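You operate a simulated robot arm through the tools that you are given. There is no shell and no other tool.

The job below is to be done with a simulated robot arm. You get a single attempt, and the scene is never put back.

## Task
Fill the water bench's brown bottle to its mark with rose water.
Fine: through the white funnel; funnel back in the tall beaker, big bottle back. Set down upright: what you pick out.

Only the result counts: the job must be done as asked and must still hold three seconds after the hand-in. Knocking over, shifting, dropping, spilling or breaking anything else fails it.

## Robot
A 7-joint arm with a two-finger parallel gripper, fixed in place. Base frame: the origin is at the foot of the arm, x ahead of it, y to its left, z up; the work surface is at about z = 763. Lengths are in mm, angles in degrees, forces in N, time in s.
Its first joint turns from -149.0 to 149.0 degrees. Payload 3.43 kg.
The TCP is the grasp point between the finger pads, 30 mm short of the fingertips. In the tool frame z runs along the fingers and y along their closing line. Largest opening 94 mm; finger width 28, thickness 10; the body of the gripper, 50 by 96 mm, starts 55 mm behind the TCP.
Orientation is that of the tool frame in the base frame, as a unit quaternion [x, y, z, w]. With the fingers straight down and closing along the base's y, the tool's x points along the base's -x, its y along +y and its z along -z.

## Interface
- The arm moves only by the tool arm_command. Its argument "steps" is a list that holds one entry, the list of rows, each a list of 7 numbers: the shift along the tool's x, y, z in mm, then the turn, a rotation vector about the tool's x, y, z in degrees, then the closure, from 0 (fully open) to 1 (shut). In form: [[[x, y, z, ax, ay, az, claw], ...]]. A call has 1 to 20 rows; each row is the pose to reach, as a shift and turn from the pose commanded when the call began, along the tool's axes at that moment. Each row takes 0.2 s and may step no farther than 50 mm and 8.6 degrees from the row before; otherwise, or with a gripper value out of range, the whole call is refused. A pose out of reach is approached as far as the arm can. The call stops where the force on the tool passes 40 N (or 10 N more than at its start, if that is more) or the arm is blocked; 0.2 s more then pass. Each finger travels about 45 mm/s and halts on what it meets, pressing with about 27 N; the grip force reading is that of the motor and also rises with nothing between the fingers. The clock runs only during rows and for 0.2 s after the last one: add rows that repeat a pose to give the fingers time. The reply holds the time, the measured pose of the TCP, the force on the tool along the base axes, the opening and the grip force, in the units named above and with some noise, with the torque about the TCP (base axes, N m) and any sound that the robot's microphone picked up, and new pictures: "show" is both (left out), scene, wrist or none.
- Cameras (640 x 400 px; columns grow to the right, rows downward): "scene" is fixed at [222.7, 500.3, 1369.6]; the picture's right is [-0.86, -0.51, 0.00], its down [-0.13, 0.21, -0.97] and it looks along [0.50, -0.83, -0.25] (base axes); focal length 332 px, centre (320, 200). "wrist" rides on the gripper at [76, 14, -102] in the tool frame; the picture's right is [-0.18, 0.98, 0.00], its down [-0.75, -0.14, -0.64] and it looks along [-0.63, -0.12, 0.77] (tool axes); focal length 243 px, centre (320, 200). There is no depth. A picture from a camera that has moved, and an enlarged one, comes with that camera's place and axes in the base frame and with its lens.
- close_up(camera, box): a new picture of the part [left, top, right, bottom] of that camera's present view, enlarged. The clock stands still meanwhile.
- close_job(): hands the job in; it is judged then, once.

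Nothing tells you positions but the pictures and the camera data. Unless the task says otherwise, let go and move clear before handing in.

The tools are called after ">>>" as a command line: name --argument value ..., lists and objects as JSON in quotes. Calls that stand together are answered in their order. arm_command: Moves the arm, as the interface text tells. Its arguments: {"type":"object","properties":{"steps":{"type":"array"},"show":{"type":"string","enum":["both","scene","wrist","none"]}},"required":["steps"]} The other tools are called the same way: close_up (camera, box) takes an enlarged picture of a part of a camera's view; close_job () hands the job in.

At the start:

```text
t: 0.0
tcp_pos: [495.8, -853.5, 1199.7]
tcp_rot: [0.0, 1.0, 0.0, 0.0]
force: [-0.6, -0.2, -0.4]
wrist_torque: [0.01, 0.01, 0.03]
grip_width: 94.0
finger_force: 0.0
```

scene: 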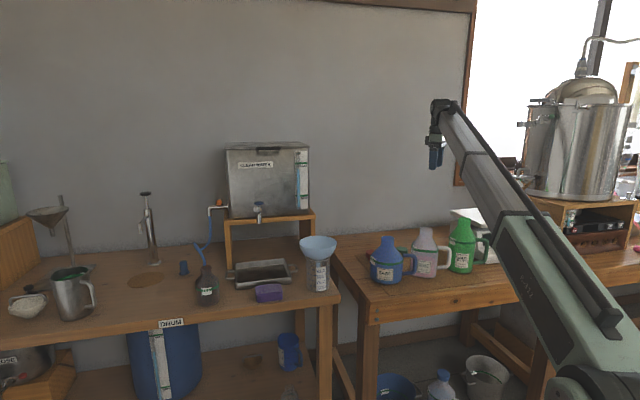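
wrist: 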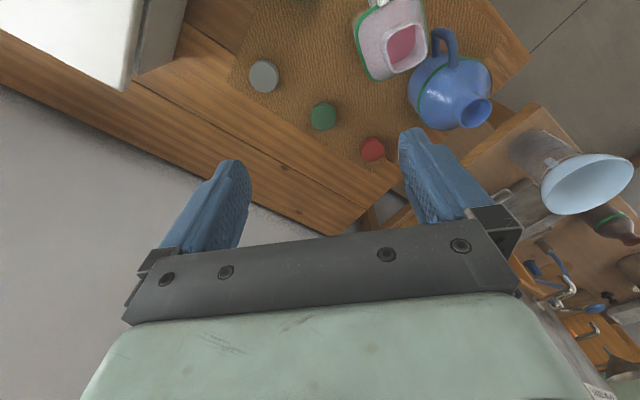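

I see two benches: the left one (with the water tank, a brown bottle, a white/pale-blue funnel standing in a tall beaker), and the right one with three big jugs (blue, pink/white, green). I'll take enlarged views to read labels and find the mark before I move anything.

>>> close_up --camera "scene" --box '[360, 200, 500, 290]'

>>> close_up --camera "scene" --box '[180, 230, 350, 330]'

>>> close_up --camera "scene" --box '[0, 180, 180, 330]'

>>> close_up --camera "wrist" --box '[340, 0, 640, 200]'

```text
4.44 times, centred on (430, 245) of scene
camera zoom: at [222.7, 500.3, 1369.6], right [-0.86, -0.51, 0.0], down [-0.13, 0.21, -0.97], along [0.5, -0.83, -0.25], focal length 1474 px, centre (-169, 0)
```

zoom: 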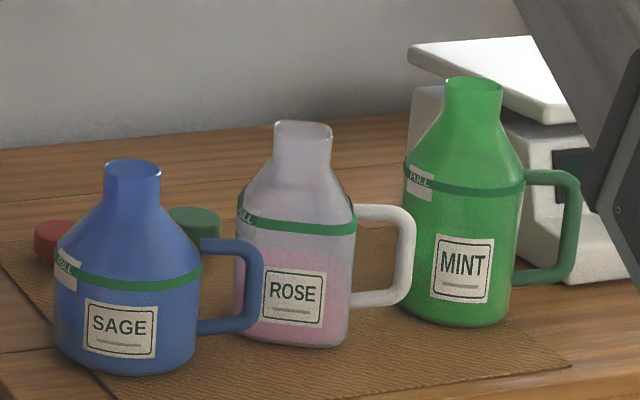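

```text
3.76 times, centred on (265, 280) of scene
camera zoom: at [222.7, 500.3, 1369.6], right [-0.86, -0.51, 0.0], down [-0.13, 0.21, -0.97], along [0.5, -0.83, -0.25], focal length 1249 px, centre (527, -101)
```

zoom: 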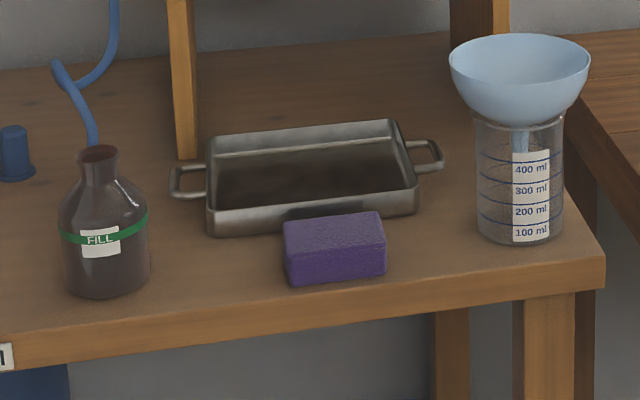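

```text
2.67 times, centred on (90, 255) of scene
camera zoom: at [222.7, 500.3, 1369.6], right [-0.86, -0.51, 0.0], down [-0.13, 0.21, -0.97], along [0.5, -0.83, -0.25], focal length 885 px, centre (933, 53)
```

zoom: 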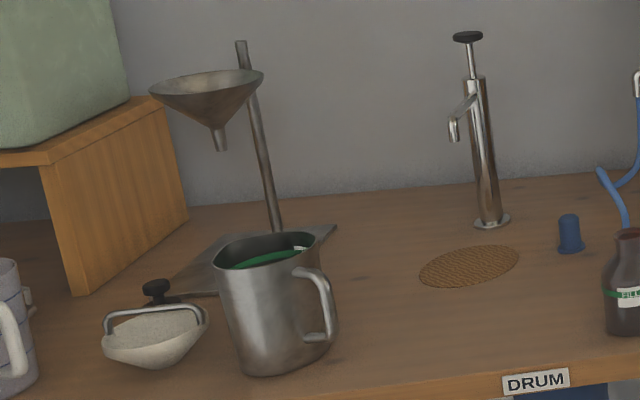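

```text
2.00 times, centred on (490, 100) of wrist
camera zoom: at [419.2, -840.7, 1300.6], right [0.18, 0.98, 0.0], down [0.75, -0.14, 0.64], along [0.63, -0.12, -0.77], focal length 485 px, centre (-20, 400)
```

zoom: 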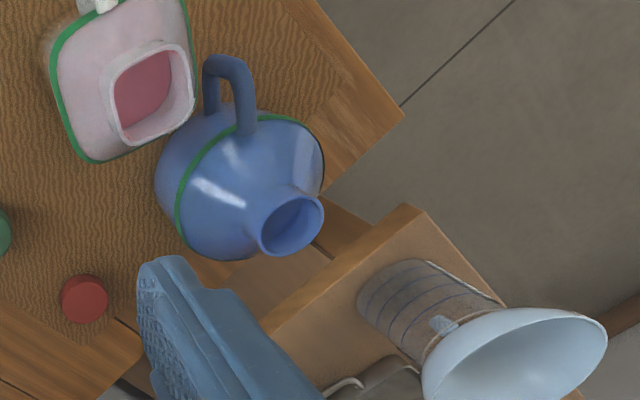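

I can make out the rose bottle (ROSE label, open, handle toward −x) near (490, −740), the beaker with the funnel near (780, −413), and the brown bottle (FILL mark) near (1050, −150). Next I'll move high over the water bench and use the wrist camera for a better look at the brown bottle and hose.

>>> arm_command --steps '[[[-16, 39, 2.8, 0, 0, 0, 0], [-32, 78, 5.6, 0, 0, 0, 0], [-47, 117, 8.3, 0, 0, 0, 0], [-63, 156, 11, 0, 0, 0, 0], [-79, 195, 14, 0, 0, 0, 0], [-95, 234, 17, 0, 0, 0, 0], [-110, 273, 19, 0, 0, 0, 0], [-126, 312, 22, 0, 0, 0, 0], [-142, 351, 25, 0, 0, 0, 0], [-158, 390, 28, 0, 0, 0, 0], [-174, 429, 30, 0, 0, 0, 0], [-189, 468, 33, 0, 0, 0, 0], [-205, 507, 36, 0, 0, 0, 0], [-221, 547, 39, 0, 0, 0, 0], [-237, 586, 42, 0, 0, 0, 0], [-252, 625, 44, 0, 0, 0, 0], [-268, 664, 47, 0, 0, 0, 0], [-284, 703, 50, 0, 0, 0, 0]]]'

```text
t: 2.3
tcp_pos: [657.5, -459.7, 1167.3]
tcp_rot: [-0.009, 1.0, -0.005, 0.003]
force: [-1.9, -10.5, -0.5]
wrist_torque: [1.36, -0.4, 0.94]
grip_width: 94.0
finger_force: 0.0
out of reach, approached as far as the arm can: row 11
stopped in row 11: the force on the tool passed its limit at 68 N (the readings are from after the stop); the commanded pose is now the measured one
camera wrist: at [580.3, -446.5, 1268.5], right [0.17, 0.99, -0.01], down [0.75, -0.12, 0.65], along [0.64, -0.12, -0.76], focal length 243 px, centre (320, 200)
```

scene: 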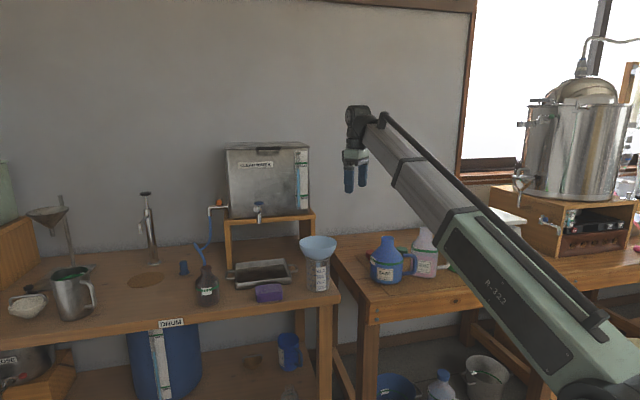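
wrist: 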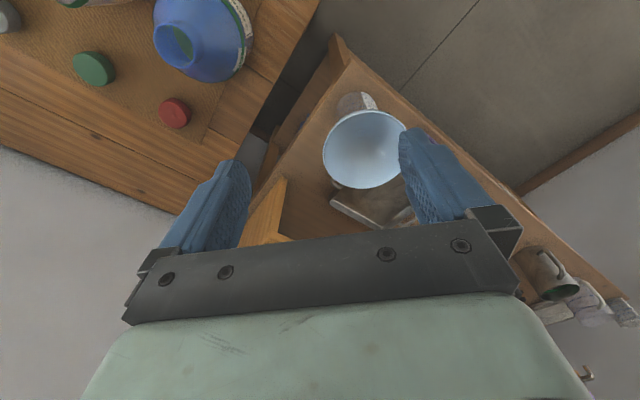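

The move stopped early at (657, −460) at an apparent joint limit; nothing seems to have been touched. I'll turn the tool gently about its axis to bring the wrist to a more natural alignment, and watch for the response.

>>> arm_command --steps '[[[0, 0, -10, 0, 0, 5, 0], [0, 0, -20, 0, 0, 10, 0], [0, 0, -30, 0, 0, 15, 0], [0, 0, -30, 0, 0, 20, 0], [0, 0, -30, 0, 0, 25, 0], [0, 0, -30, 0, 0, 30, 0]]]'

```text
t: 2.6
tcp_pos: [657.8, -461.4, 1168.4]
tcp_rot: [-0.008, 1.0, -0.007, 0.005]
force: [-2.7, -9.3, 0.4]
wrist_torque: [1.16, -0.39, 0.8]
grip_width: 93.8
finger_force: 0.0
stopped in row 1: the force on the tool passed its limit at 72 N (the readings are from after the stop); the commanded pose is now the measured one
camera wrist: at [580.3, -446.5, 1269.7], right [0.17, 0.99, -0.01], down [0.75, -0.12, 0.65], along [0.64, -0.12, -0.76], focal length 243 px, centre (320, 200)
```

scene: 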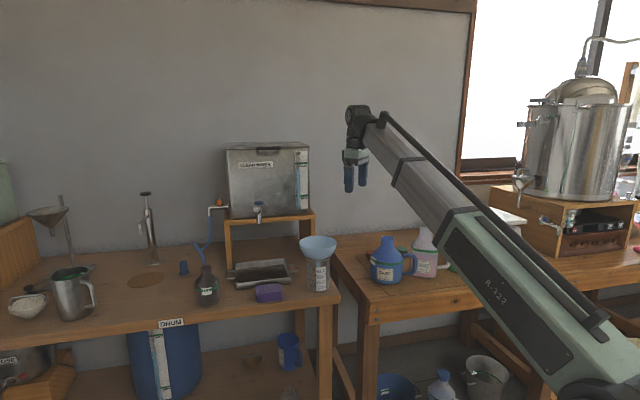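
wrist: 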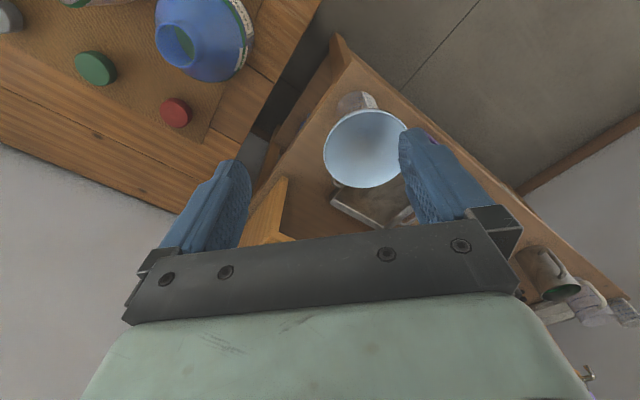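

There is a steady ~10 N push on the tool, and the torque puts it at the wrist-camera housing. That fits the camera bumping the robot's own forearm, not anything in the scene. I'll back off sideways, then turn the tool so the camera swings away from the forearm toward the outside.

>>> arm_command --steps '[[[0, -12, 0, 0, 0, 0, 0], [0, -25, 0, 0, 0, 0, 0], [0, -40, 0, 0, 0, -4, 0], [0, -50, 0, 0, 0, -10, 0], [0, -50, 0, 0, 0, -18, 0], [0, -50, 0, 0, 0, -26, 0], [0, -50, 0, 0, 0, -34, 0], [0, -50, 0, 0, 0, -42, 0], [0, -50, 0, 0, 0, -50, 0]]]'

```text
t: 4.6
tcp_pos: [657.5, -509.9, 1170.4]
tcp_rot: [-0.43, 0.903, -0.009, 0.002]
force: [-0.3, 0.1, 0.1]
wrist_torque: [0.0, 0.0, 0.02]
grip_width: 94.0
finger_force: 0.1
camera wrist: at [598.2, -559.6, 1271.9], right [-0.65, 0.76, -0.02], down [0.58, 0.5, 0.64], along [0.5, 0.41, -0.77], focal length 243 px, centre (320, 200)
```

scene: 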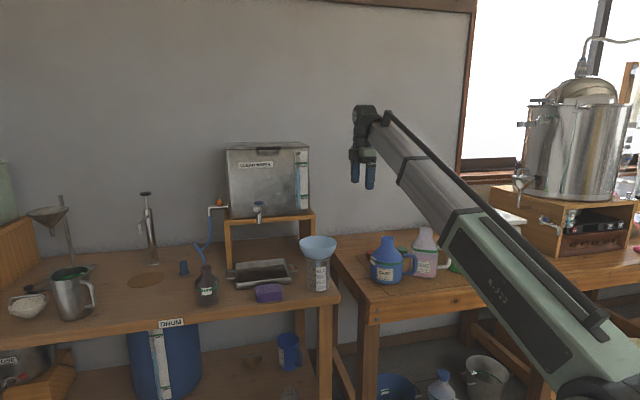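
wrist: 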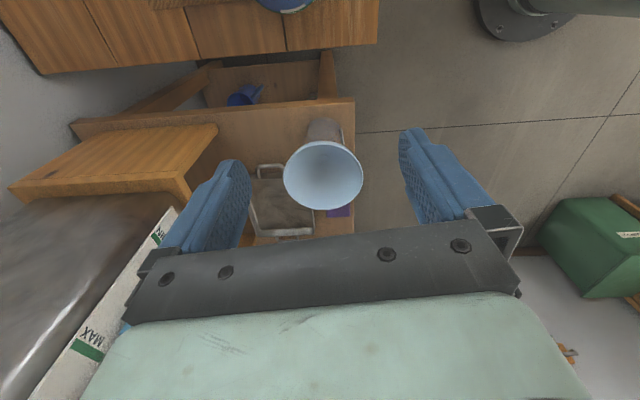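

The force is clear again, so that was self-contact. I'll keep turning so the camera sits on the outboard side; from there I can tilt the tool outward toward horizontal.

>>> arm_command --steps '[[[0, 0, 0, 0, 0, -8, 0], [0, 0, 0, 0, 0, -16, 0], [0, 0, 0, 0, 0, -24, 0], [0, 0, 0, 0, 0, -32, 0], [0, 0, 0, 0, 0, -40, 0], [0, 0, 0, 0, 0, -48, 0], [0, 0, 0, 0, 0, -56, 0], [0, 0, 0, 0, 0, -64, 0], [0, 0, 0, 0, 0, -72, 0], [0, 0, 0, 0, 0, -80, 0], [0, 0, 0, 0, 0, -88, 0], [0, 0, 0, 0, 0, -92, 0]]]'

```text
t: 7.2
tcp_pos: [668.6, -498.9, 1169.7]
tcp_rot: [0.92, -0.393, 0.007, 0.002]
force: [0.2, 1.0, -0.6]
wrist_torque: [-0.01, 0.0, 0.04]
grip_width: 94.0
finger_force: 0.1
out of reach, approached as far as the arm can: row 11, 12
camera wrist: at [709.2, -562.6, 1272.6], right [-0.84, -0.55, 0.0], down [-0.43, 0.65, 0.63], along [-0.34, 0.53, -0.78], focal length 243 px, centre (320, 200)
```

scene: 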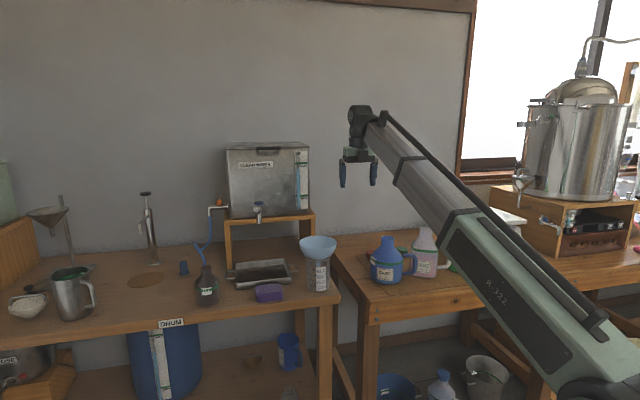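
wrist: 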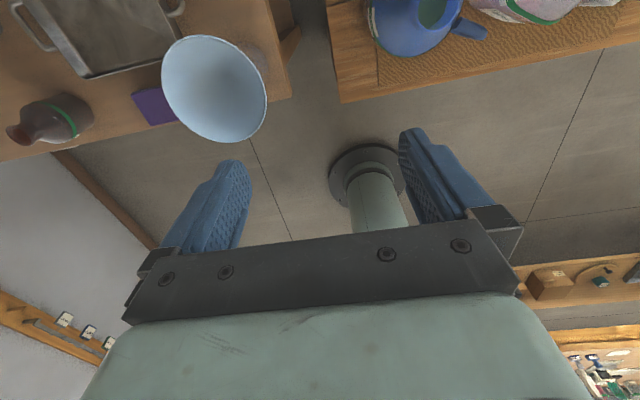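

The camera now sits outboard, and turning further is limited here. From this view I can see the brown bottle, the funnel and the bottles on the mat, so I'll enlarge those parts for position estimates.

>>> close_up --camera "wrist" --box '[0, 20, 280, 195]'

>>> close_up --camera "wrist" --box '[340, 0, 640, 120]'

>>> close_up --camera "scene" --box '[170, 180, 250, 320]'

```text
2.29 times, centred on (140, 108) of wrist
camera zoom: at [709.2, -562.6, 1272.6], right [-0.84, -0.55, 0.0], down [-0.43, 0.65, 0.63], along [-0.34, 0.53, -0.78], focal length 555 px, centre (731, 411)
```

zoom: 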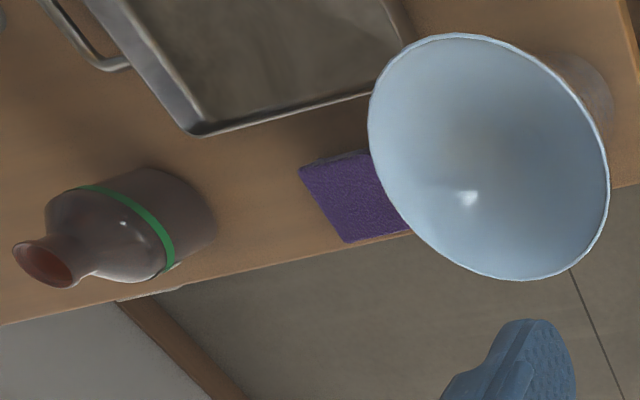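

```text
2.13 times, centred on (490, 60) of wrist
camera zoom: at [709.2, -562.6, 1272.6], right [-0.84, -0.55, 0.0], down [-0.43, 0.65, 0.63], along [-0.34, 0.53, -0.78], focal length 518 px, centre (-43, 499)
```

zoom: 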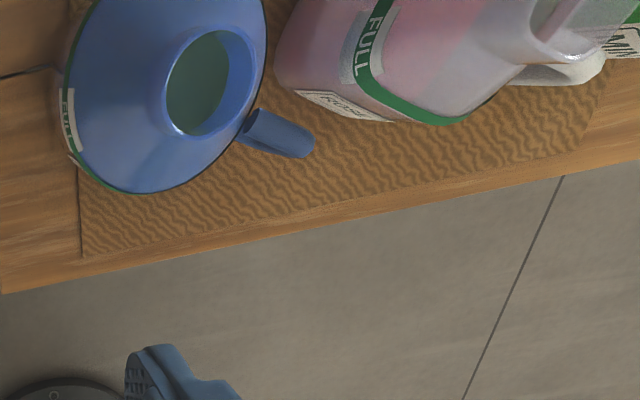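

```text
2.86 times, centred on (210, 250) of scene
camera zoom: at [222.7, 500.3, 1369.6], right [-0.86, -0.51, 0.0], down [-0.13, 0.21, -0.97], along [0.5, -0.83, -0.25], focal length 948 px, centre (634, 57)
```

zoom: 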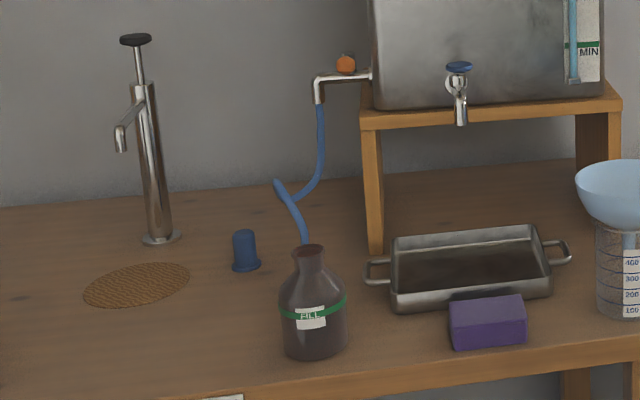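

Brown bottle mouth triangulates to about (1040, −152, 893), so it is ~1050 mm out. I plan to pinch the funnel's near rim with the tool leaning outward and the camera to the side, so next I'll turn the tool so its closing line lies in the radial direction.

>>> arm_command --steps '[[[0, 0, 0, 0, 0, 8, 0], [0, 0, 0, 0, 0, 16, 0], [0, 0, 0, 0, 0, 24, 0], [0, 0, 0, 0, 0, 32, 0], [0, 0, 0, 0, 0, 40, 0], [0, 0, 0, 0, 0, 48, 0], [0, 0, 0, 0, 0, 56, 0], [0, 0, 0, 0, 0, 64, 0], [0, 0, 0, 0, 0, 72, 0], [0, 0, 0, 0, 0, 80, 0]]]'

```text
t: 9.4
tcp_pos: [667.8, -497.5, 1169.0]
tcp_rot: [-0.45, 0.893, -0.007, 0.003]
force: [-0.5, -0.1, -0.6]
wrist_torque: [-0.01, 0.02, -0.03]
grip_width: 93.9
finger_force: 0.1
camera wrist: at [610.0, -550.5, 1271.7], right [-0.68, 0.73, -0.01], down [0.55, 0.53, 0.64], along [0.48, 0.43, -0.77], focal length 243 px, centre (320, 200)
```

scene: 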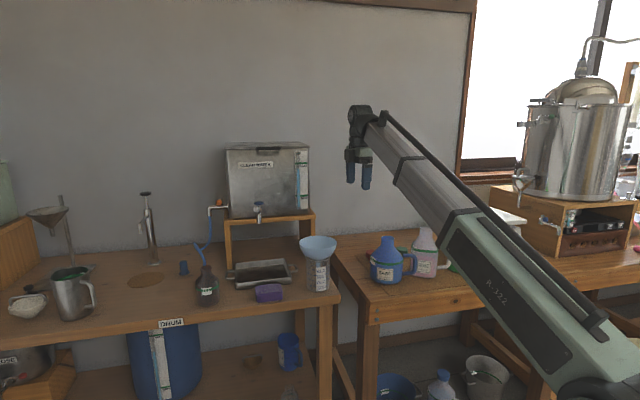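
wrist: 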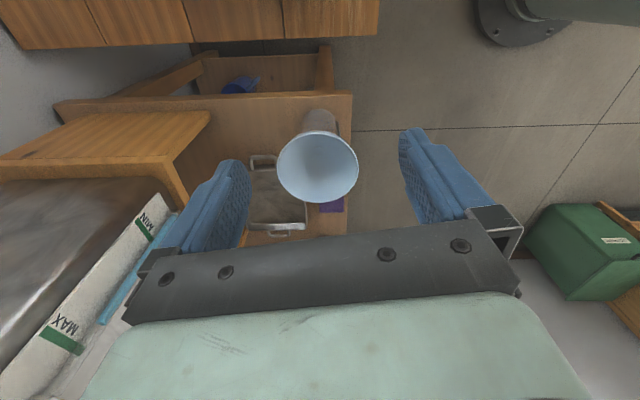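

The closing line is now radial. Next I'll approach a standoff pose in front of the funnel's near rim, tilted about 22° outward and turned to the beaker's bearing, with the fingers partly closed, so I can refine the position.

>>> arm_command --steps '[[[-12, 5.6, 16, 2.2, -0.2, -0.9, 0.1], [-30, 14, 40, 5.5, -0.4, -2.1, 0.2], [-48, 22, 63, 8.8, -0.7, -3.4, 0.3], [-66, 31, 87, 12, -0.9, -4.7, 0.4], [-84, 39, 110, 15.4, -1.2, -6, 0.5], [-102, 47, 134, 18.7, -1.4, -7.2, 0.6], [-114, 53, 150, 20.8, -1.6, -8.1, 0.6], [-120.6, 55.7, 158, 21.95, -1.65, -8.5, 0.6], [-120.6, 55.7, 158, 21.95, -1.65, -8.5, 0.6]]]'

```text
t: 11.4
tcp_pos: [697.1, -369.4, 1011.1]
tcp_rot: [-0.506, 0.839, -0.171, 0.1]
force: [0.3, -0.8, -0.1]
wrist_torque: [0.01, -0.02, -0.01]
grip_width: 37.3
finger_force: 0.1
camera wrist: at [614.0, -413.0, 1099.3], right [-0.72, 0.58, -0.38], down [0.25, 0.72, 0.64], along [0.65, 0.37, -0.66], focal length 243 px, centre (320, 200)
```

scene: 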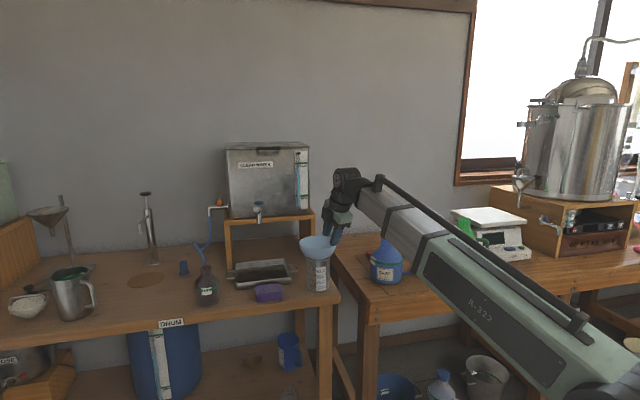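
wrist: 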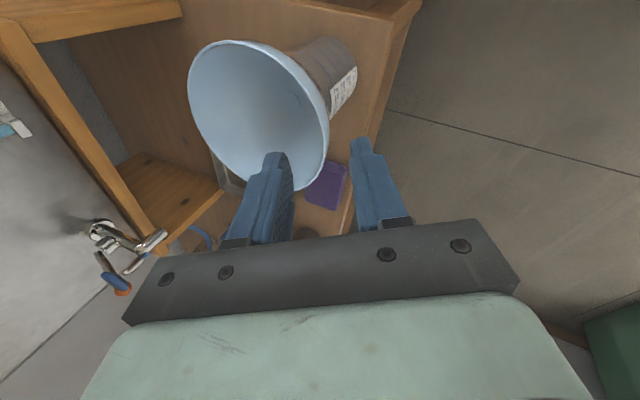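

The fingers straddle the near rim line well from this standoff. I'll take close-ups to refine the funnel's rim position.

>>> close_up --camera "wrist" --box '[170, 20, 430, 250]'

>>> close_up --camera "scene" --box '[270, 160, 400, 300]'

```text
1.74 times, centred on (300, 135) of wrist
camera zoom: at [614.0, -413.0, 1099.3], right [-0.72, 0.58, -0.38], down [0.25, 0.72, 0.64], along [0.65, 0.37, -0.66], focal length 422 px, centre (355, 313)
```

zoom: 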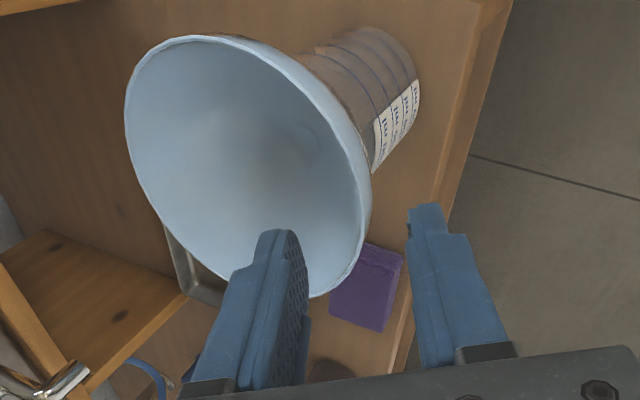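

```text
2.86 times, centred on (335, 230) of scene
camera zoom: at [222.7, 500.3, 1369.6], right [-0.86, -0.51, 0.0], down [-0.13, 0.21, -0.97], along [0.5, -0.83, -0.25], focal length 948 px, centre (277, 114)
```

zoom: 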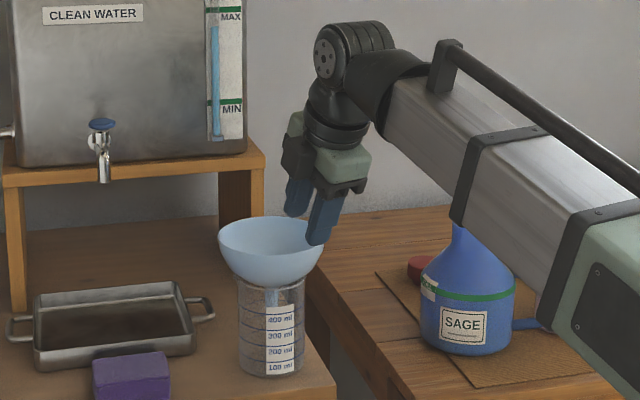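

I'll zoom in tighter on the funnel rim from the scene camera to settle its exact size and height before closing in.

>>> close_up --camera "scene" --box '[285, 195, 365, 300]'

>>> close_up --camera "wrist" --box '[240, 100, 400, 200]'

```text
3.81 times, centred on (325, 248) of scene
camera zoom: at [222.7, 500.3, 1369.6], right [-0.86, -0.51, 0.0], down [-0.13, 0.21, -0.97], along [0.5, -0.83, -0.25], focal length 1264 px, centre (301, 19)
```

zoom: 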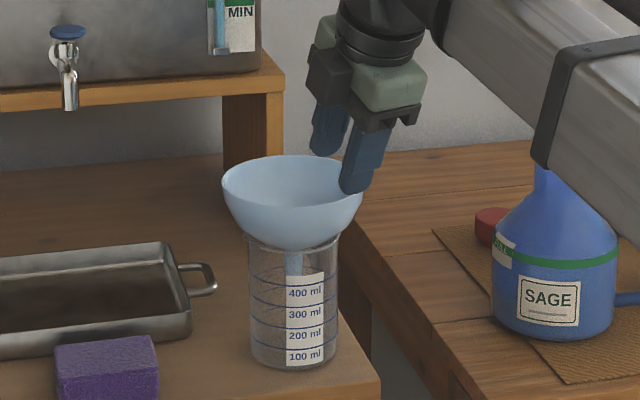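

```text
4.00 times, centred on (320, 150) of wrist
camera zoom: at [614.0, -413.0, 1099.3], right [-0.72, 0.58, -0.38], down [0.25, 0.72, 0.64], along [0.65, 0.37, -0.66], focal length 970 px, centre (320, 400)
```

zoom: 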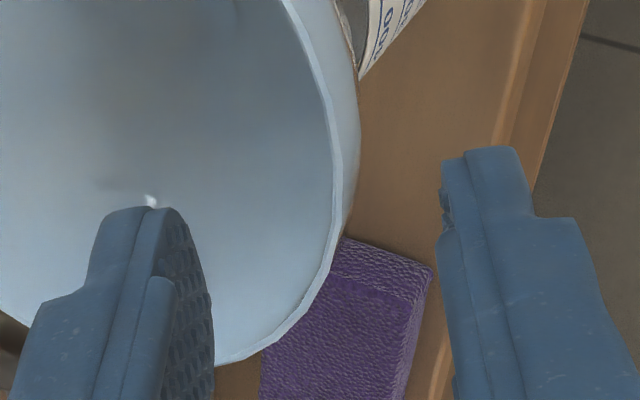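

The rim works out to centre about (777, −413, 944), radius ~64.5 mm, and my tool axis crosses the near rim within ~2 mm. I'll advance slowly along the tool axis so one finger goes inside the bowl and one outside, without closing yet.

>>> arm_command --steps '[[[0, 0.5, 16, 0, 0, 0, 0.6], [0, 1, 32, 0, 0, 0, 0.6], [0, 1.5, 48, 0, 0, 0, 0.6], [0, 1.5, 58, 0, 0, 0, 0.6], [0, 1.5, 64, 0, 0, 0, 0.6]]]'

>>> close_up --camera "wrist" --box '[220, 80, 420, 205]'

>>> close_up --camera "scene" --box '[285, 195, 365, 300]'

```text
t: 12.6
tcp_pos: [717.1, -381.1, 950.6]
tcp_rot: [-0.506, 0.839, -0.17, 0.1]
force: [0.6, 1.0, 0.4]
wrist_torque: [-0.02, 0.01, 0.02]
grip_width: 37.6
finger_force: 0.0
camera wrist: at [635.0, -424.1, 1039.7], right [-0.72, 0.58, -0.38], down [0.25, 0.72, 0.64], along [0.65, 0.37, -0.66], focal length 243 px, centre (320, 200)
```

scene: 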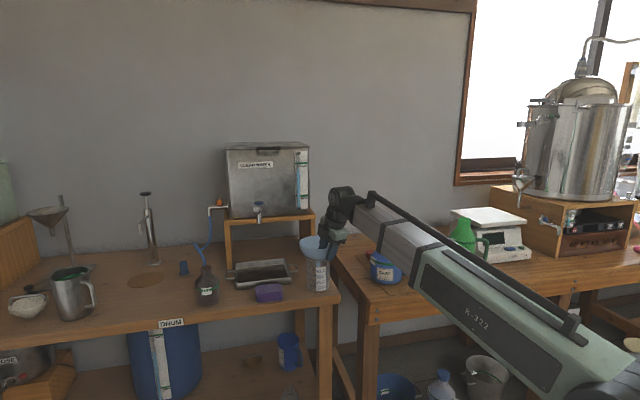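
wrist: 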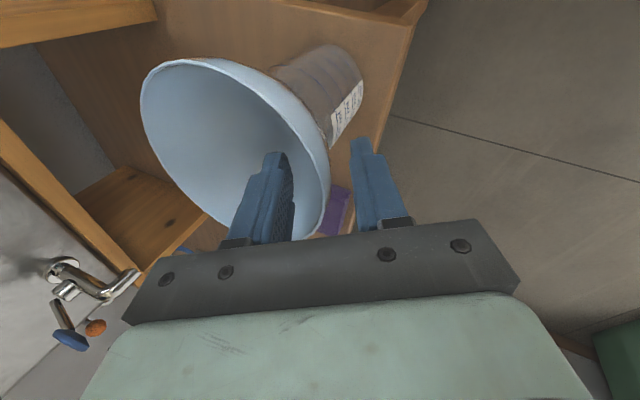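

```text
3.20 times, centred on (320, 142) of wrist
camera zoom: at [635.0, -424.1, 1039.7], right [-0.72, 0.58, -0.38], down [0.25, 0.72, 0.64], along [0.65, 0.37, -0.66], focal length 776 px, centre (320, 384)
```

zoom: 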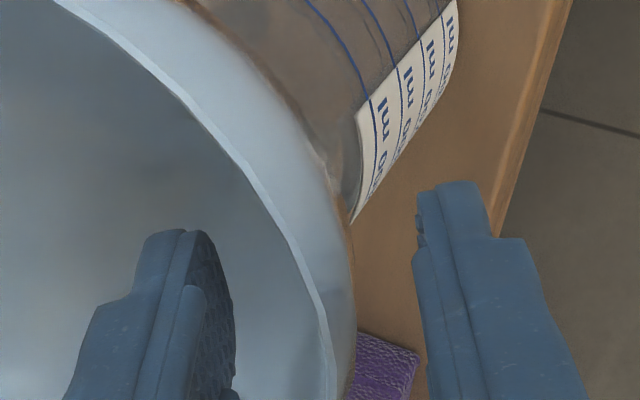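

```text
3.81 times, centred on (325, 248) of scene
camera zoom: at [222.7, 500.3, 1369.6], right [-0.86, -0.51, 0.0], down [-0.13, 0.21, -0.97], along [0.5, -0.83, -0.25], focal length 1264 px, centre (301, 19)
```

zoom: 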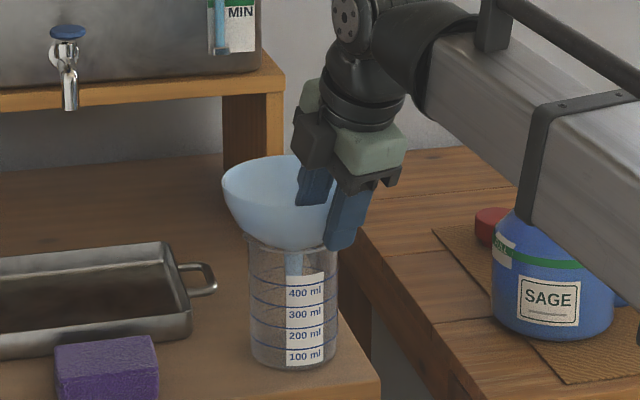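

The rim sits right on the tool axis, centred between the fingers. I'll close in stages, checking before contact.

>>> arm_command --steps '[[[0, 0.5, 0, 0, 0, 0, 0.75], [0, 0.5, 0, 0, 0, 0, 0.84], [0, 0.5, 0, 0, 0, 0, 0.88], [0, 0.5, 0, 0, 0, 0, 0.88]]]' --show "none"

>>> close_up --camera "wrist" --box '[220, 80, 420, 205]'

>>> close_up --camera "scene" --box '[285, 195, 365, 300]'

```text
t: 13.6
tcp_pos: [717.8, -380.5, 950.5]
tcp_rot: [-0.506, 0.839, -0.17, 0.101]
force: [0.6, -0.5, 0.9]
wrist_torque: [0.0, 0.01, 0.02]
grip_width: 11.6
finger_force: 0.0
```

```text
3.20 times, centred on (320, 142) of wrist
camera zoom: at [634.6, -423.8, 1039.4], right [-0.72, 0.58, -0.38], down [0.25, 0.72, 0.64], along [0.65, 0.37, -0.66], focal length 776 px, centre (320, 384)
```

zoom: 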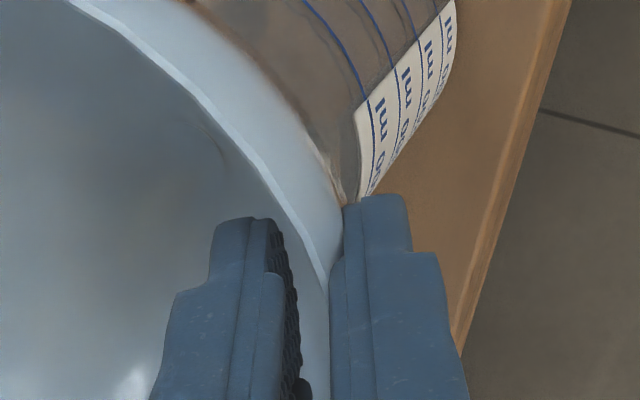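

```text
3.81 times, centred on (325, 248) of scene
camera zoom: at [222.7, 500.3, 1369.6], right [-0.86, -0.51, 0.0], down [-0.13, 0.21, -0.97], along [0.5, -0.83, -0.25], focal length 1264 px, centre (301, 19)
```

zoom: 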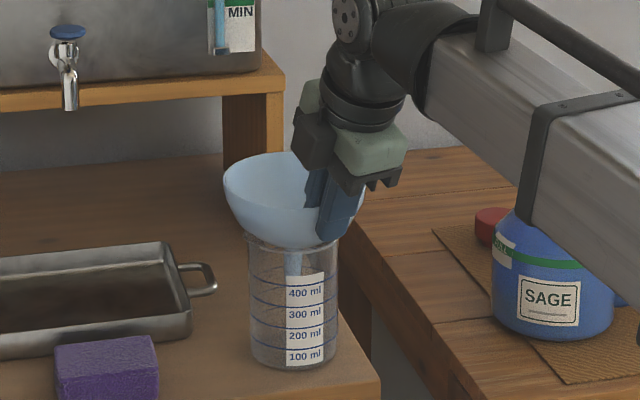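

Both fingers are still clear and nearly centred; the wall is a touch nearer the outer finger. I'll nudge 1 mm and close onto the wall.

>>> arm_command --steps '[[[0, 1, 0, 0, 0, 0, 0.88], [0, 1.2, 0, 0, 0, 0, 0.9], [0, 1.2, 0, 0, 0, 0, 0.93], [0, 1.2, 0, 0, 0, 0, 0.96], [0, 1.2, 0, 0, 0, 0, 1], [0, 1.2, 0, 0, 0, 0, 1], [0, 1.2, 0, 0, 0, 0, 1]]]' --show "none"

>>> close_up --camera "wrist" --box '[220, 80, 420, 205]'

>>> close_up --camera "scene" --box '[285, 195, 365, 300]'

```text
t: 15.2
tcp_pos: [716.4, -380.9, 950.9]
tcp_rot: [-0.507, 0.839, -0.17, 0.102]
force: [0.9, -0.3, -0.1]
wrist_torque: [-0.02, 0.01, -0.01]
grip_width: 6.4
finger_force: 27.0
```

```text
3.20 times, centred on (320, 142) of wrist
camera zoom: at [633.8, -423.4, 1039.1], right [-0.72, 0.58, -0.38], down [0.25, 0.72, 0.64], along [0.65, 0.37, -0.66], focal length 776 px, centre (320, 384)
```

zoom: 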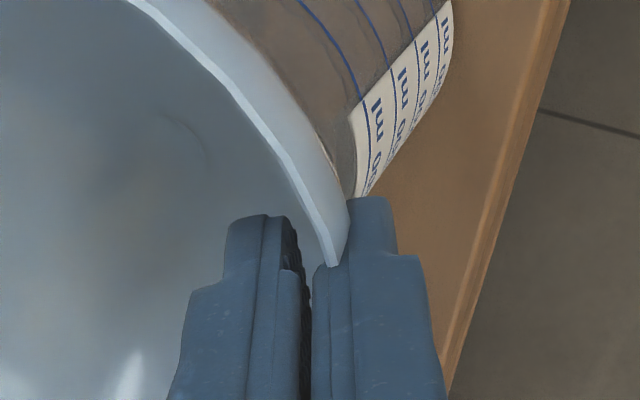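

```text
3.81 times, centred on (325, 248) of scene
camera zoom: at [222.7, 500.3, 1369.6], right [-0.86, -0.51, 0.0], down [-0.13, 0.21, -0.97], along [0.5, -0.83, -0.25], focal length 1264 px, centre (301, 19)
```

zoom: 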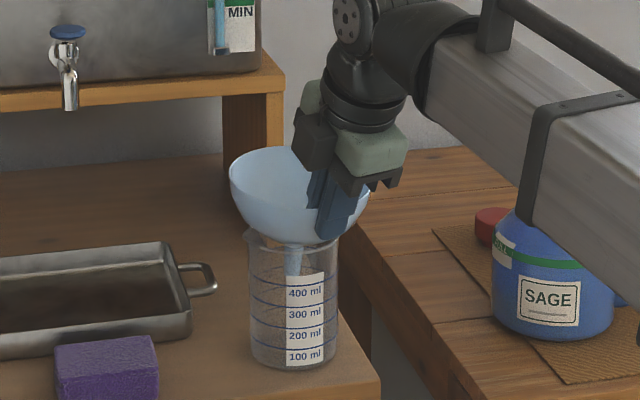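

The funnel is gripped (opening 6.4 mm, 27 N) and leans ~7° since its wall aligned to the fingers. I'll lift it straight up out of the beaker, then level it.

>>> arm_command --steps '[[[0, -2, -4.6, 0, 0, 0, 1], [0, -6, -14, 0, 0, 0, 1], [0.1, -12, -28, 0, 0, 0, 1], [0.2, -21, -50, 0, 0, 0, 1], [0.4, -31, -74, 0, 0, 0, 1], [0.5, -41, -97, 0, 0, 0, 1], [0.6, -50, -120, 0, 0, 0, 1], [0.6, -50, -120, 0, 0, 0, 1]]]'

>>> close_up --camera "scene" --box '[270, 150, 390, 300]'

```text
t: 17.0
tcp_pos: [714.4, -378.9, 1080.3]
tcp_rot: [-0.507, 0.839, -0.17, 0.1]
force: [0.6, 0.9, -0.8]
wrist_torque: [0.06, 0.0, 0.04]
grip_width: 6.6
finger_force: 26.9
camera wrist: at [632.7, -422.8, 1169.0], right [-0.72, 0.58, -0.38], down [0.25, 0.72, 0.64], along [0.65, 0.37, -0.66], focal length 243 px, centre (320, 200)
```

scene: 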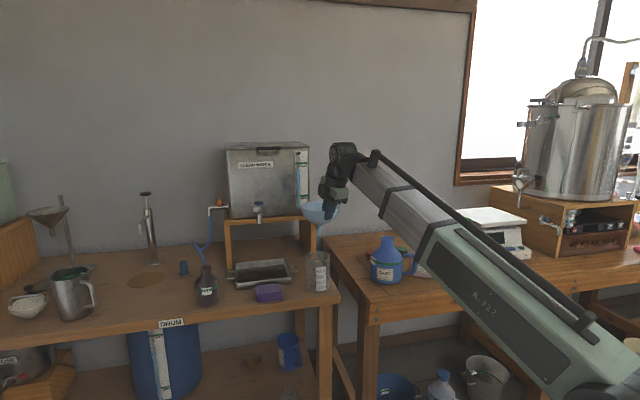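
wrist: 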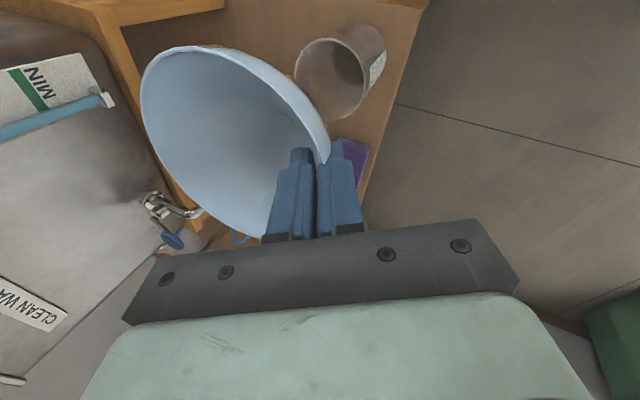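

```text
2.67 times, centred on (330, 225) of scene
camera zoom: at [222.7, 500.3, 1369.6], right [-0.86, -0.51, 0.0], down [-0.13, 0.21, -0.97], along [0.5, -0.83, -0.25], focal length 885 px, centre (293, 133)
```

zoom: 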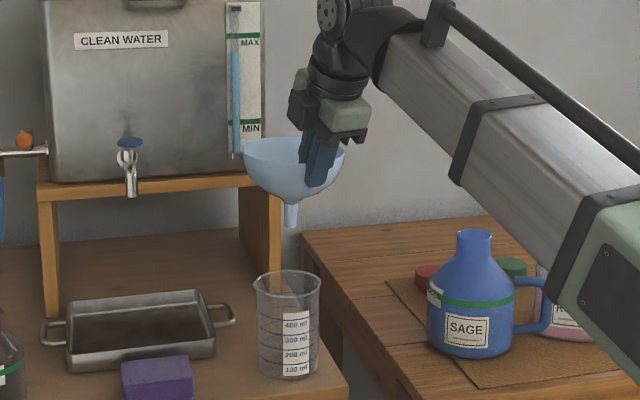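

The funnel is clear of the beaker, which stayed put. I'll enlarge the funnel to judge its lean and where the stem is relative to the fingers.

>>> close_up --camera "scene" --box '[295, 190, 345, 240]'

>>> close_up --camera "wrist" --box '[120, 30, 380, 250]'

```text
8.00 times, centred on (320, 215) of scene
camera zoom: at [222.7, 500.3, 1369.6], right [-0.86, -0.51, 0.0], down [-0.13, 0.21, -0.97], along [0.5, -0.83, -0.25], focal length 2654 px, centre (320, 80)
```

zoom: 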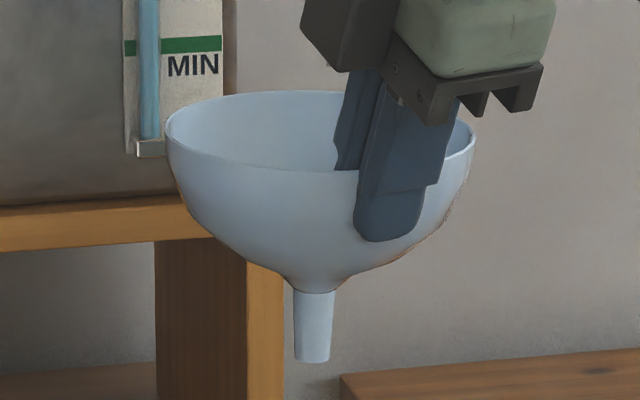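

```text
1.82 times, centred on (250, 140) of wrist
camera zoom: at [632.7, -422.8, 1169.0], right [-0.72, 0.58, -0.38], down [0.25, 0.72, 0.64], along [0.65, 0.37, -0.66], focal length 441 px, centre (447, 309)
```

zoom: 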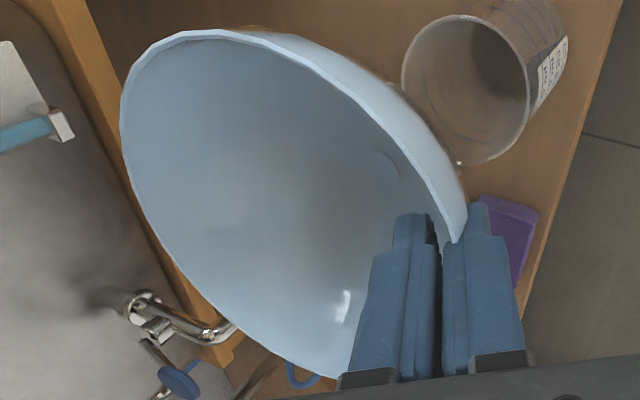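

I judge the funnel to be held firmly with a slight lean, stem tip roughly 62–67 mm outboard and ~102 mm below the TCP. I'll carry it high along the bench to hover over the brown bottle, turning with the bearing.

>>> arm_command --steps '[[[-8, -2.7, 1.1, 0, -0.2, -0.5, 1], [-25, -8.5, 3.5, -0.1, -0.5, -1.5, 1], [-50, -17, 7, -0.2, -0.9, -2.8, 1], [-80, -27, 11, -0.3, -1.4, -4.4, 1], [-110, -37.5, 15.2, -0.3, -1.9, -6, 1], [-140, -47.7, 19.3, -0.4, -2.4, -7.6, 1], [-170, -58, 23.5, -0.5, -2.9, -9.3, 1], [-200, -68.2, 27.6, -0.6, -3.4, -10.9, 1], [-230, -78.4, 31.8, -0.7, -3.9, -12.5, 1], [-260, -88.6, 35.9, -0.8, -4.4, -14.2, 1], [-290, -98.9, 40, -0.9, -4.9, -15.8, 1], [-315, -107.4, 43.5, -1, -5.4, -17.2, 1], [-331.4, -113, 45.8, -1, -5.6, -18.1, 1], [-331.4, -113, 45.8, -1, -5.6, -18.1, 1]]]'

>>> close_up --camera "scene" --box '[170, 180, 270, 320]'

>>> close_up --camera "wrist" --box '[100, 0, 400, 240]'

```text
t: 20.0
tcp_pos: [979.3, -143.9, 1080.3]
tcp_rot: [-0.641, 0.745, -0.153, 0.108]
force: [0.1, 0.7, -0.8]
wrist_torque: [-0.01, 0.0, -0.01]
grip_width: 6.4
finger_force: 26.9
camera wrist: at [916.6, -208.3, 1172.1], right [-0.88, 0.31, -0.37], down [0.02, 0.78, 0.62], along [0.48, 0.54, -0.69], focal length 243 px, centre (320, 200)
```

scene: 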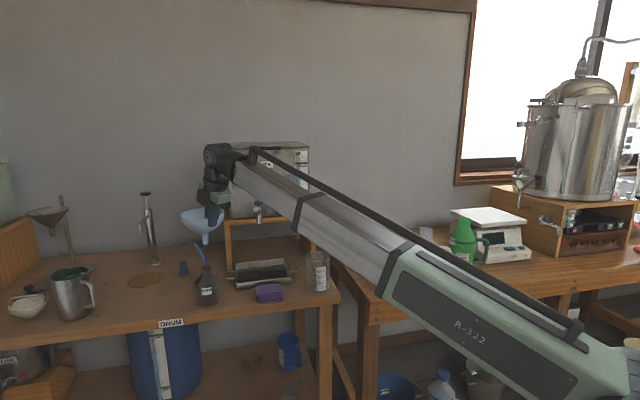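
wrist: 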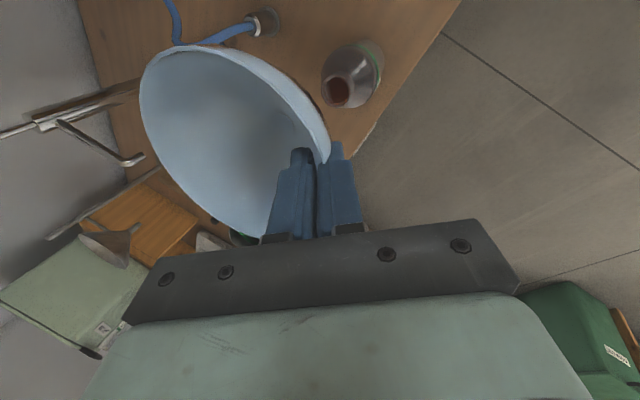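

```text
2.86 times, centred on (220, 250) of scene
camera zoom: at [222.7, 500.3, 1369.6], right [-0.86, -0.51, 0.0], down [-0.13, 0.21, -0.97], along [0.5, -0.83, -0.25], focal length 948 px, centre (606, 57)
```

zoom: 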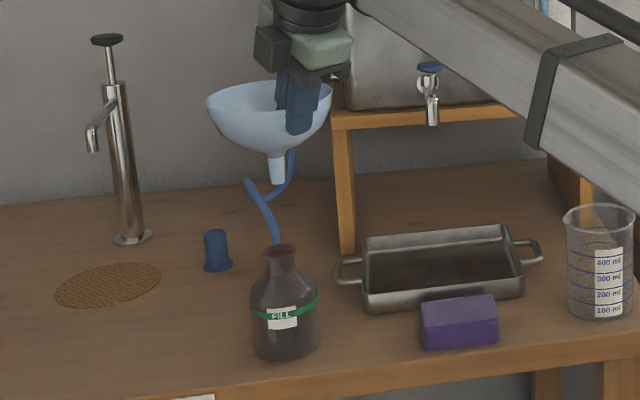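

```text
1.67 times, centred on (250, 120) of wrist
camera zoom: at [916.6, -208.3, 1172.1], right [-0.88, 0.31, -0.37], down [0.02, 0.78, 0.62], along [0.48, 0.54, -0.69], focal length 404 px, centre (437, 333)
```

zoom: 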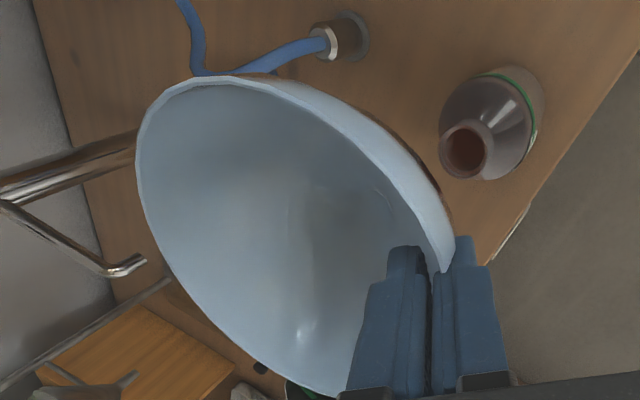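

The funnel is hovering near the bottle. I'll zoom both cameras on the brown bottle to pin down its mouth and base precisely before lowering.

>>> close_up --camera "scene" --box '[185, 200, 235, 310]'

>>> close_up --camera "wrist" --box '[290, 30, 410, 110]'

>>> close_up --camera "scene" --box '[170, 190, 240, 250]'

```text
3.64 times, centred on (210, 255) of scene
camera zoom: at [222.7, 500.3, 1369.6], right [-0.86, -0.51, 0.0], down [-0.13, 0.21, -0.97], along [0.5, -0.83, -0.25], focal length 1206 px, centre (720, 0)
```

zoom: 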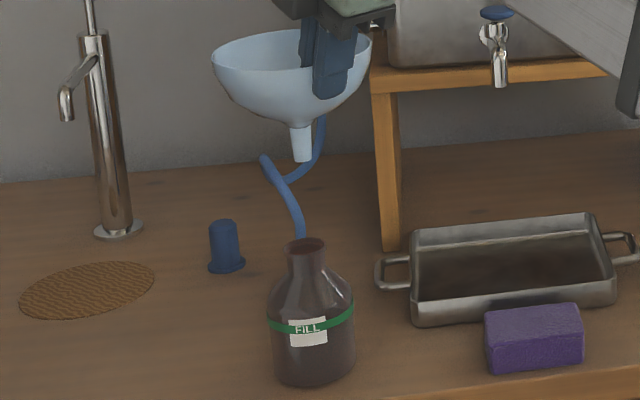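

```text
5.00 times, centred on (350, 70) of wrist
camera zoom: at [916.6, -208.3, 1172.1], right [-0.88, 0.31, -0.37], down [0.02, 0.78, 0.62], along [0.48, 0.54, -0.69], focal length 1213 px, centre (170, 850)
```

zoom: 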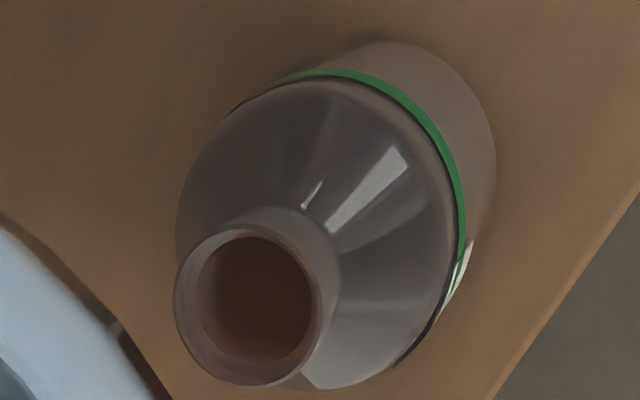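

```text
6.67 times, centred on (205, 220) of scene
camera zoom: at [222.7, 500.3, 1369.6], right [-0.86, -0.51, 0.0], down [-0.13, 0.21, -0.97], along [0.5, -0.83, -0.25], focal length 2212 px, centre (1087, 67)
```

zoom: 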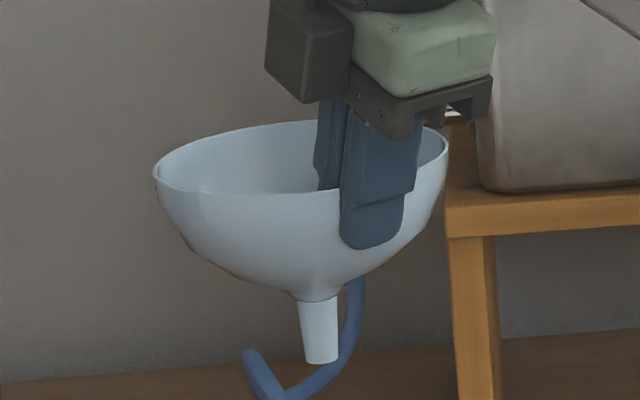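

Triangulating: bottle mouth ≈ (1035, −150, 896), inner diameter ~27 mm; funnel stem tip ≈ (1038, −157, 978), stem ~15 mm, funnel nearly level. I'll shift by (−3, +7.5) and lower 60 mm, staying above the mouth, to check alignment again.

>>> arm_command --steps '[[[-4, 4, 5, 0, 0, 0, 1], [-9, 8, 14, 0, 0, 0, 1], [-9, 14, 27, 0, 0, 0, 1], [-9, 20, 41, 0, 0, 0, 1], [-9, 25.7, 54.2, 0, 0, 0, 1], [-9, 25.7, 54.2, 0, 0, 0, 1]]]'

>>> close_up --camera "scene" --box '[175, 200, 235, 310]'

>>> close_up --camera "scene" --box '[185, 230, 230, 270]'

>>> close_up --camera "wrist" --box '[100, 0, 420, 240]'

```text
t: 21.4
tcp_pos: [975.3, -136.2, 1019.9]
tcp_rot: [-0.642, 0.744, -0.152, 0.109]
force: [-0.2, 0.0, -0.5]
wrist_torque: [0.02, 0.01, -0.01]
grip_width: 6.5
finger_force: 27.0
camera wrist: at [913.5, -201.2, 1112.3], right [-0.88, 0.31, -0.37], down [0.02, 0.78, 0.62], along [0.48, 0.54, -0.69], focal length 243 px, centre (320, 200)
```

scene: 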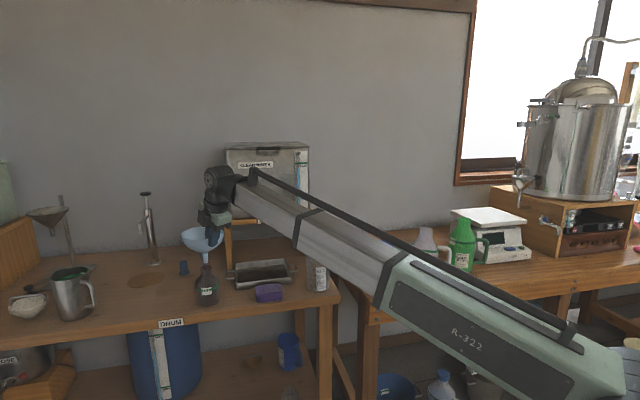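
wrist: 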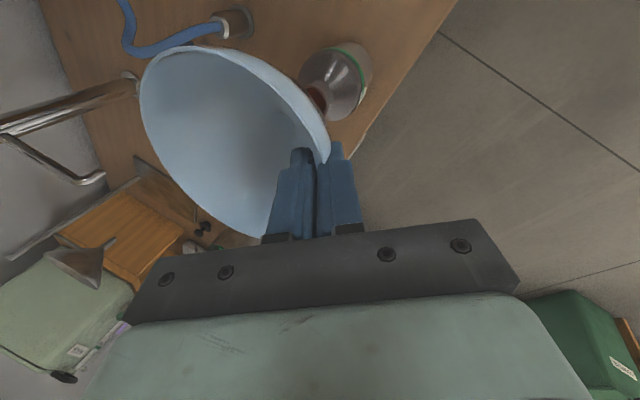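

```text
3.64 times, centred on (205, 255) of scene
camera zoom: at [222.7, 500.3, 1369.6], right [-0.86, -0.51, 0.0], down [-0.13, 0.21, -0.97], along [0.5, -0.83, -0.25], focal length 1206 px, centre (738, 0)
```

zoom: 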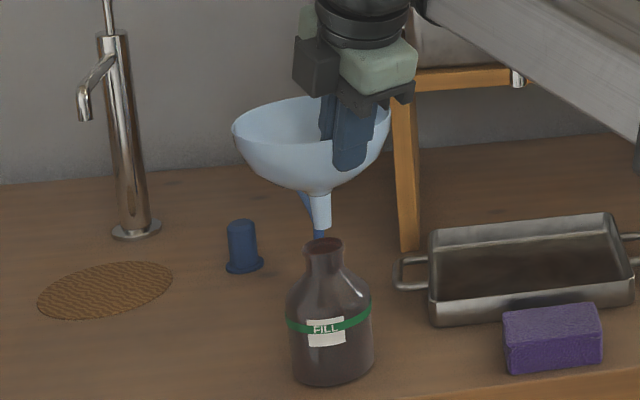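

```text
10.00 times, centred on (208, 250) of scene
camera zoom: at [222.7, 500.3, 1369.6], right [-0.86, -0.51, 0.0], down [-0.13, 0.21, -0.97], along [0.5, -0.83, -0.25], focal length 3318 px, centre (1445, -300)
```

zoom: 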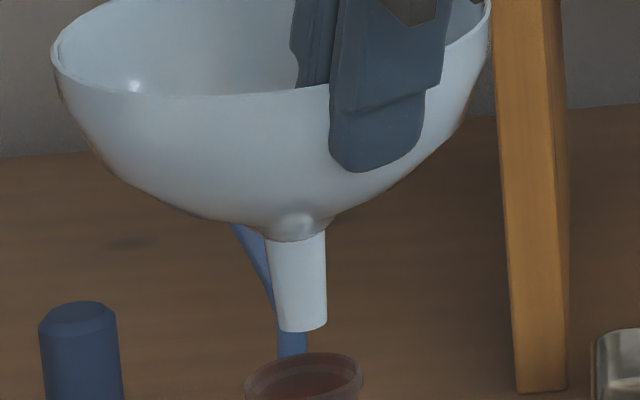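

```text
1.67 times, centred on (260, 120) of wrist
camera zoom: at [913.5, -201.2, 1112.3], right [-0.88, 0.31, -0.37], down [0.02, 0.78, 0.62], along [0.48, 0.54, -0.69], focal length 404 px, centre (420, 333)
```

zoom: 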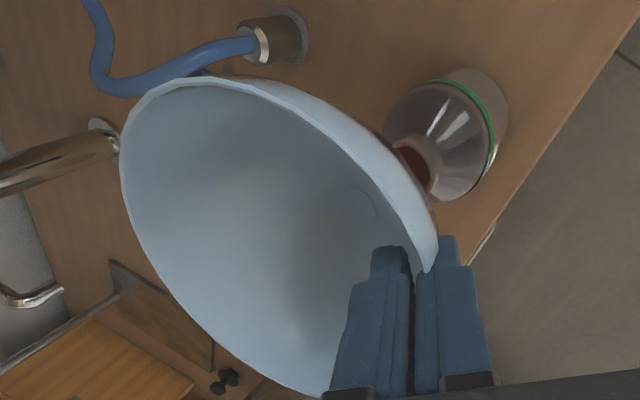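

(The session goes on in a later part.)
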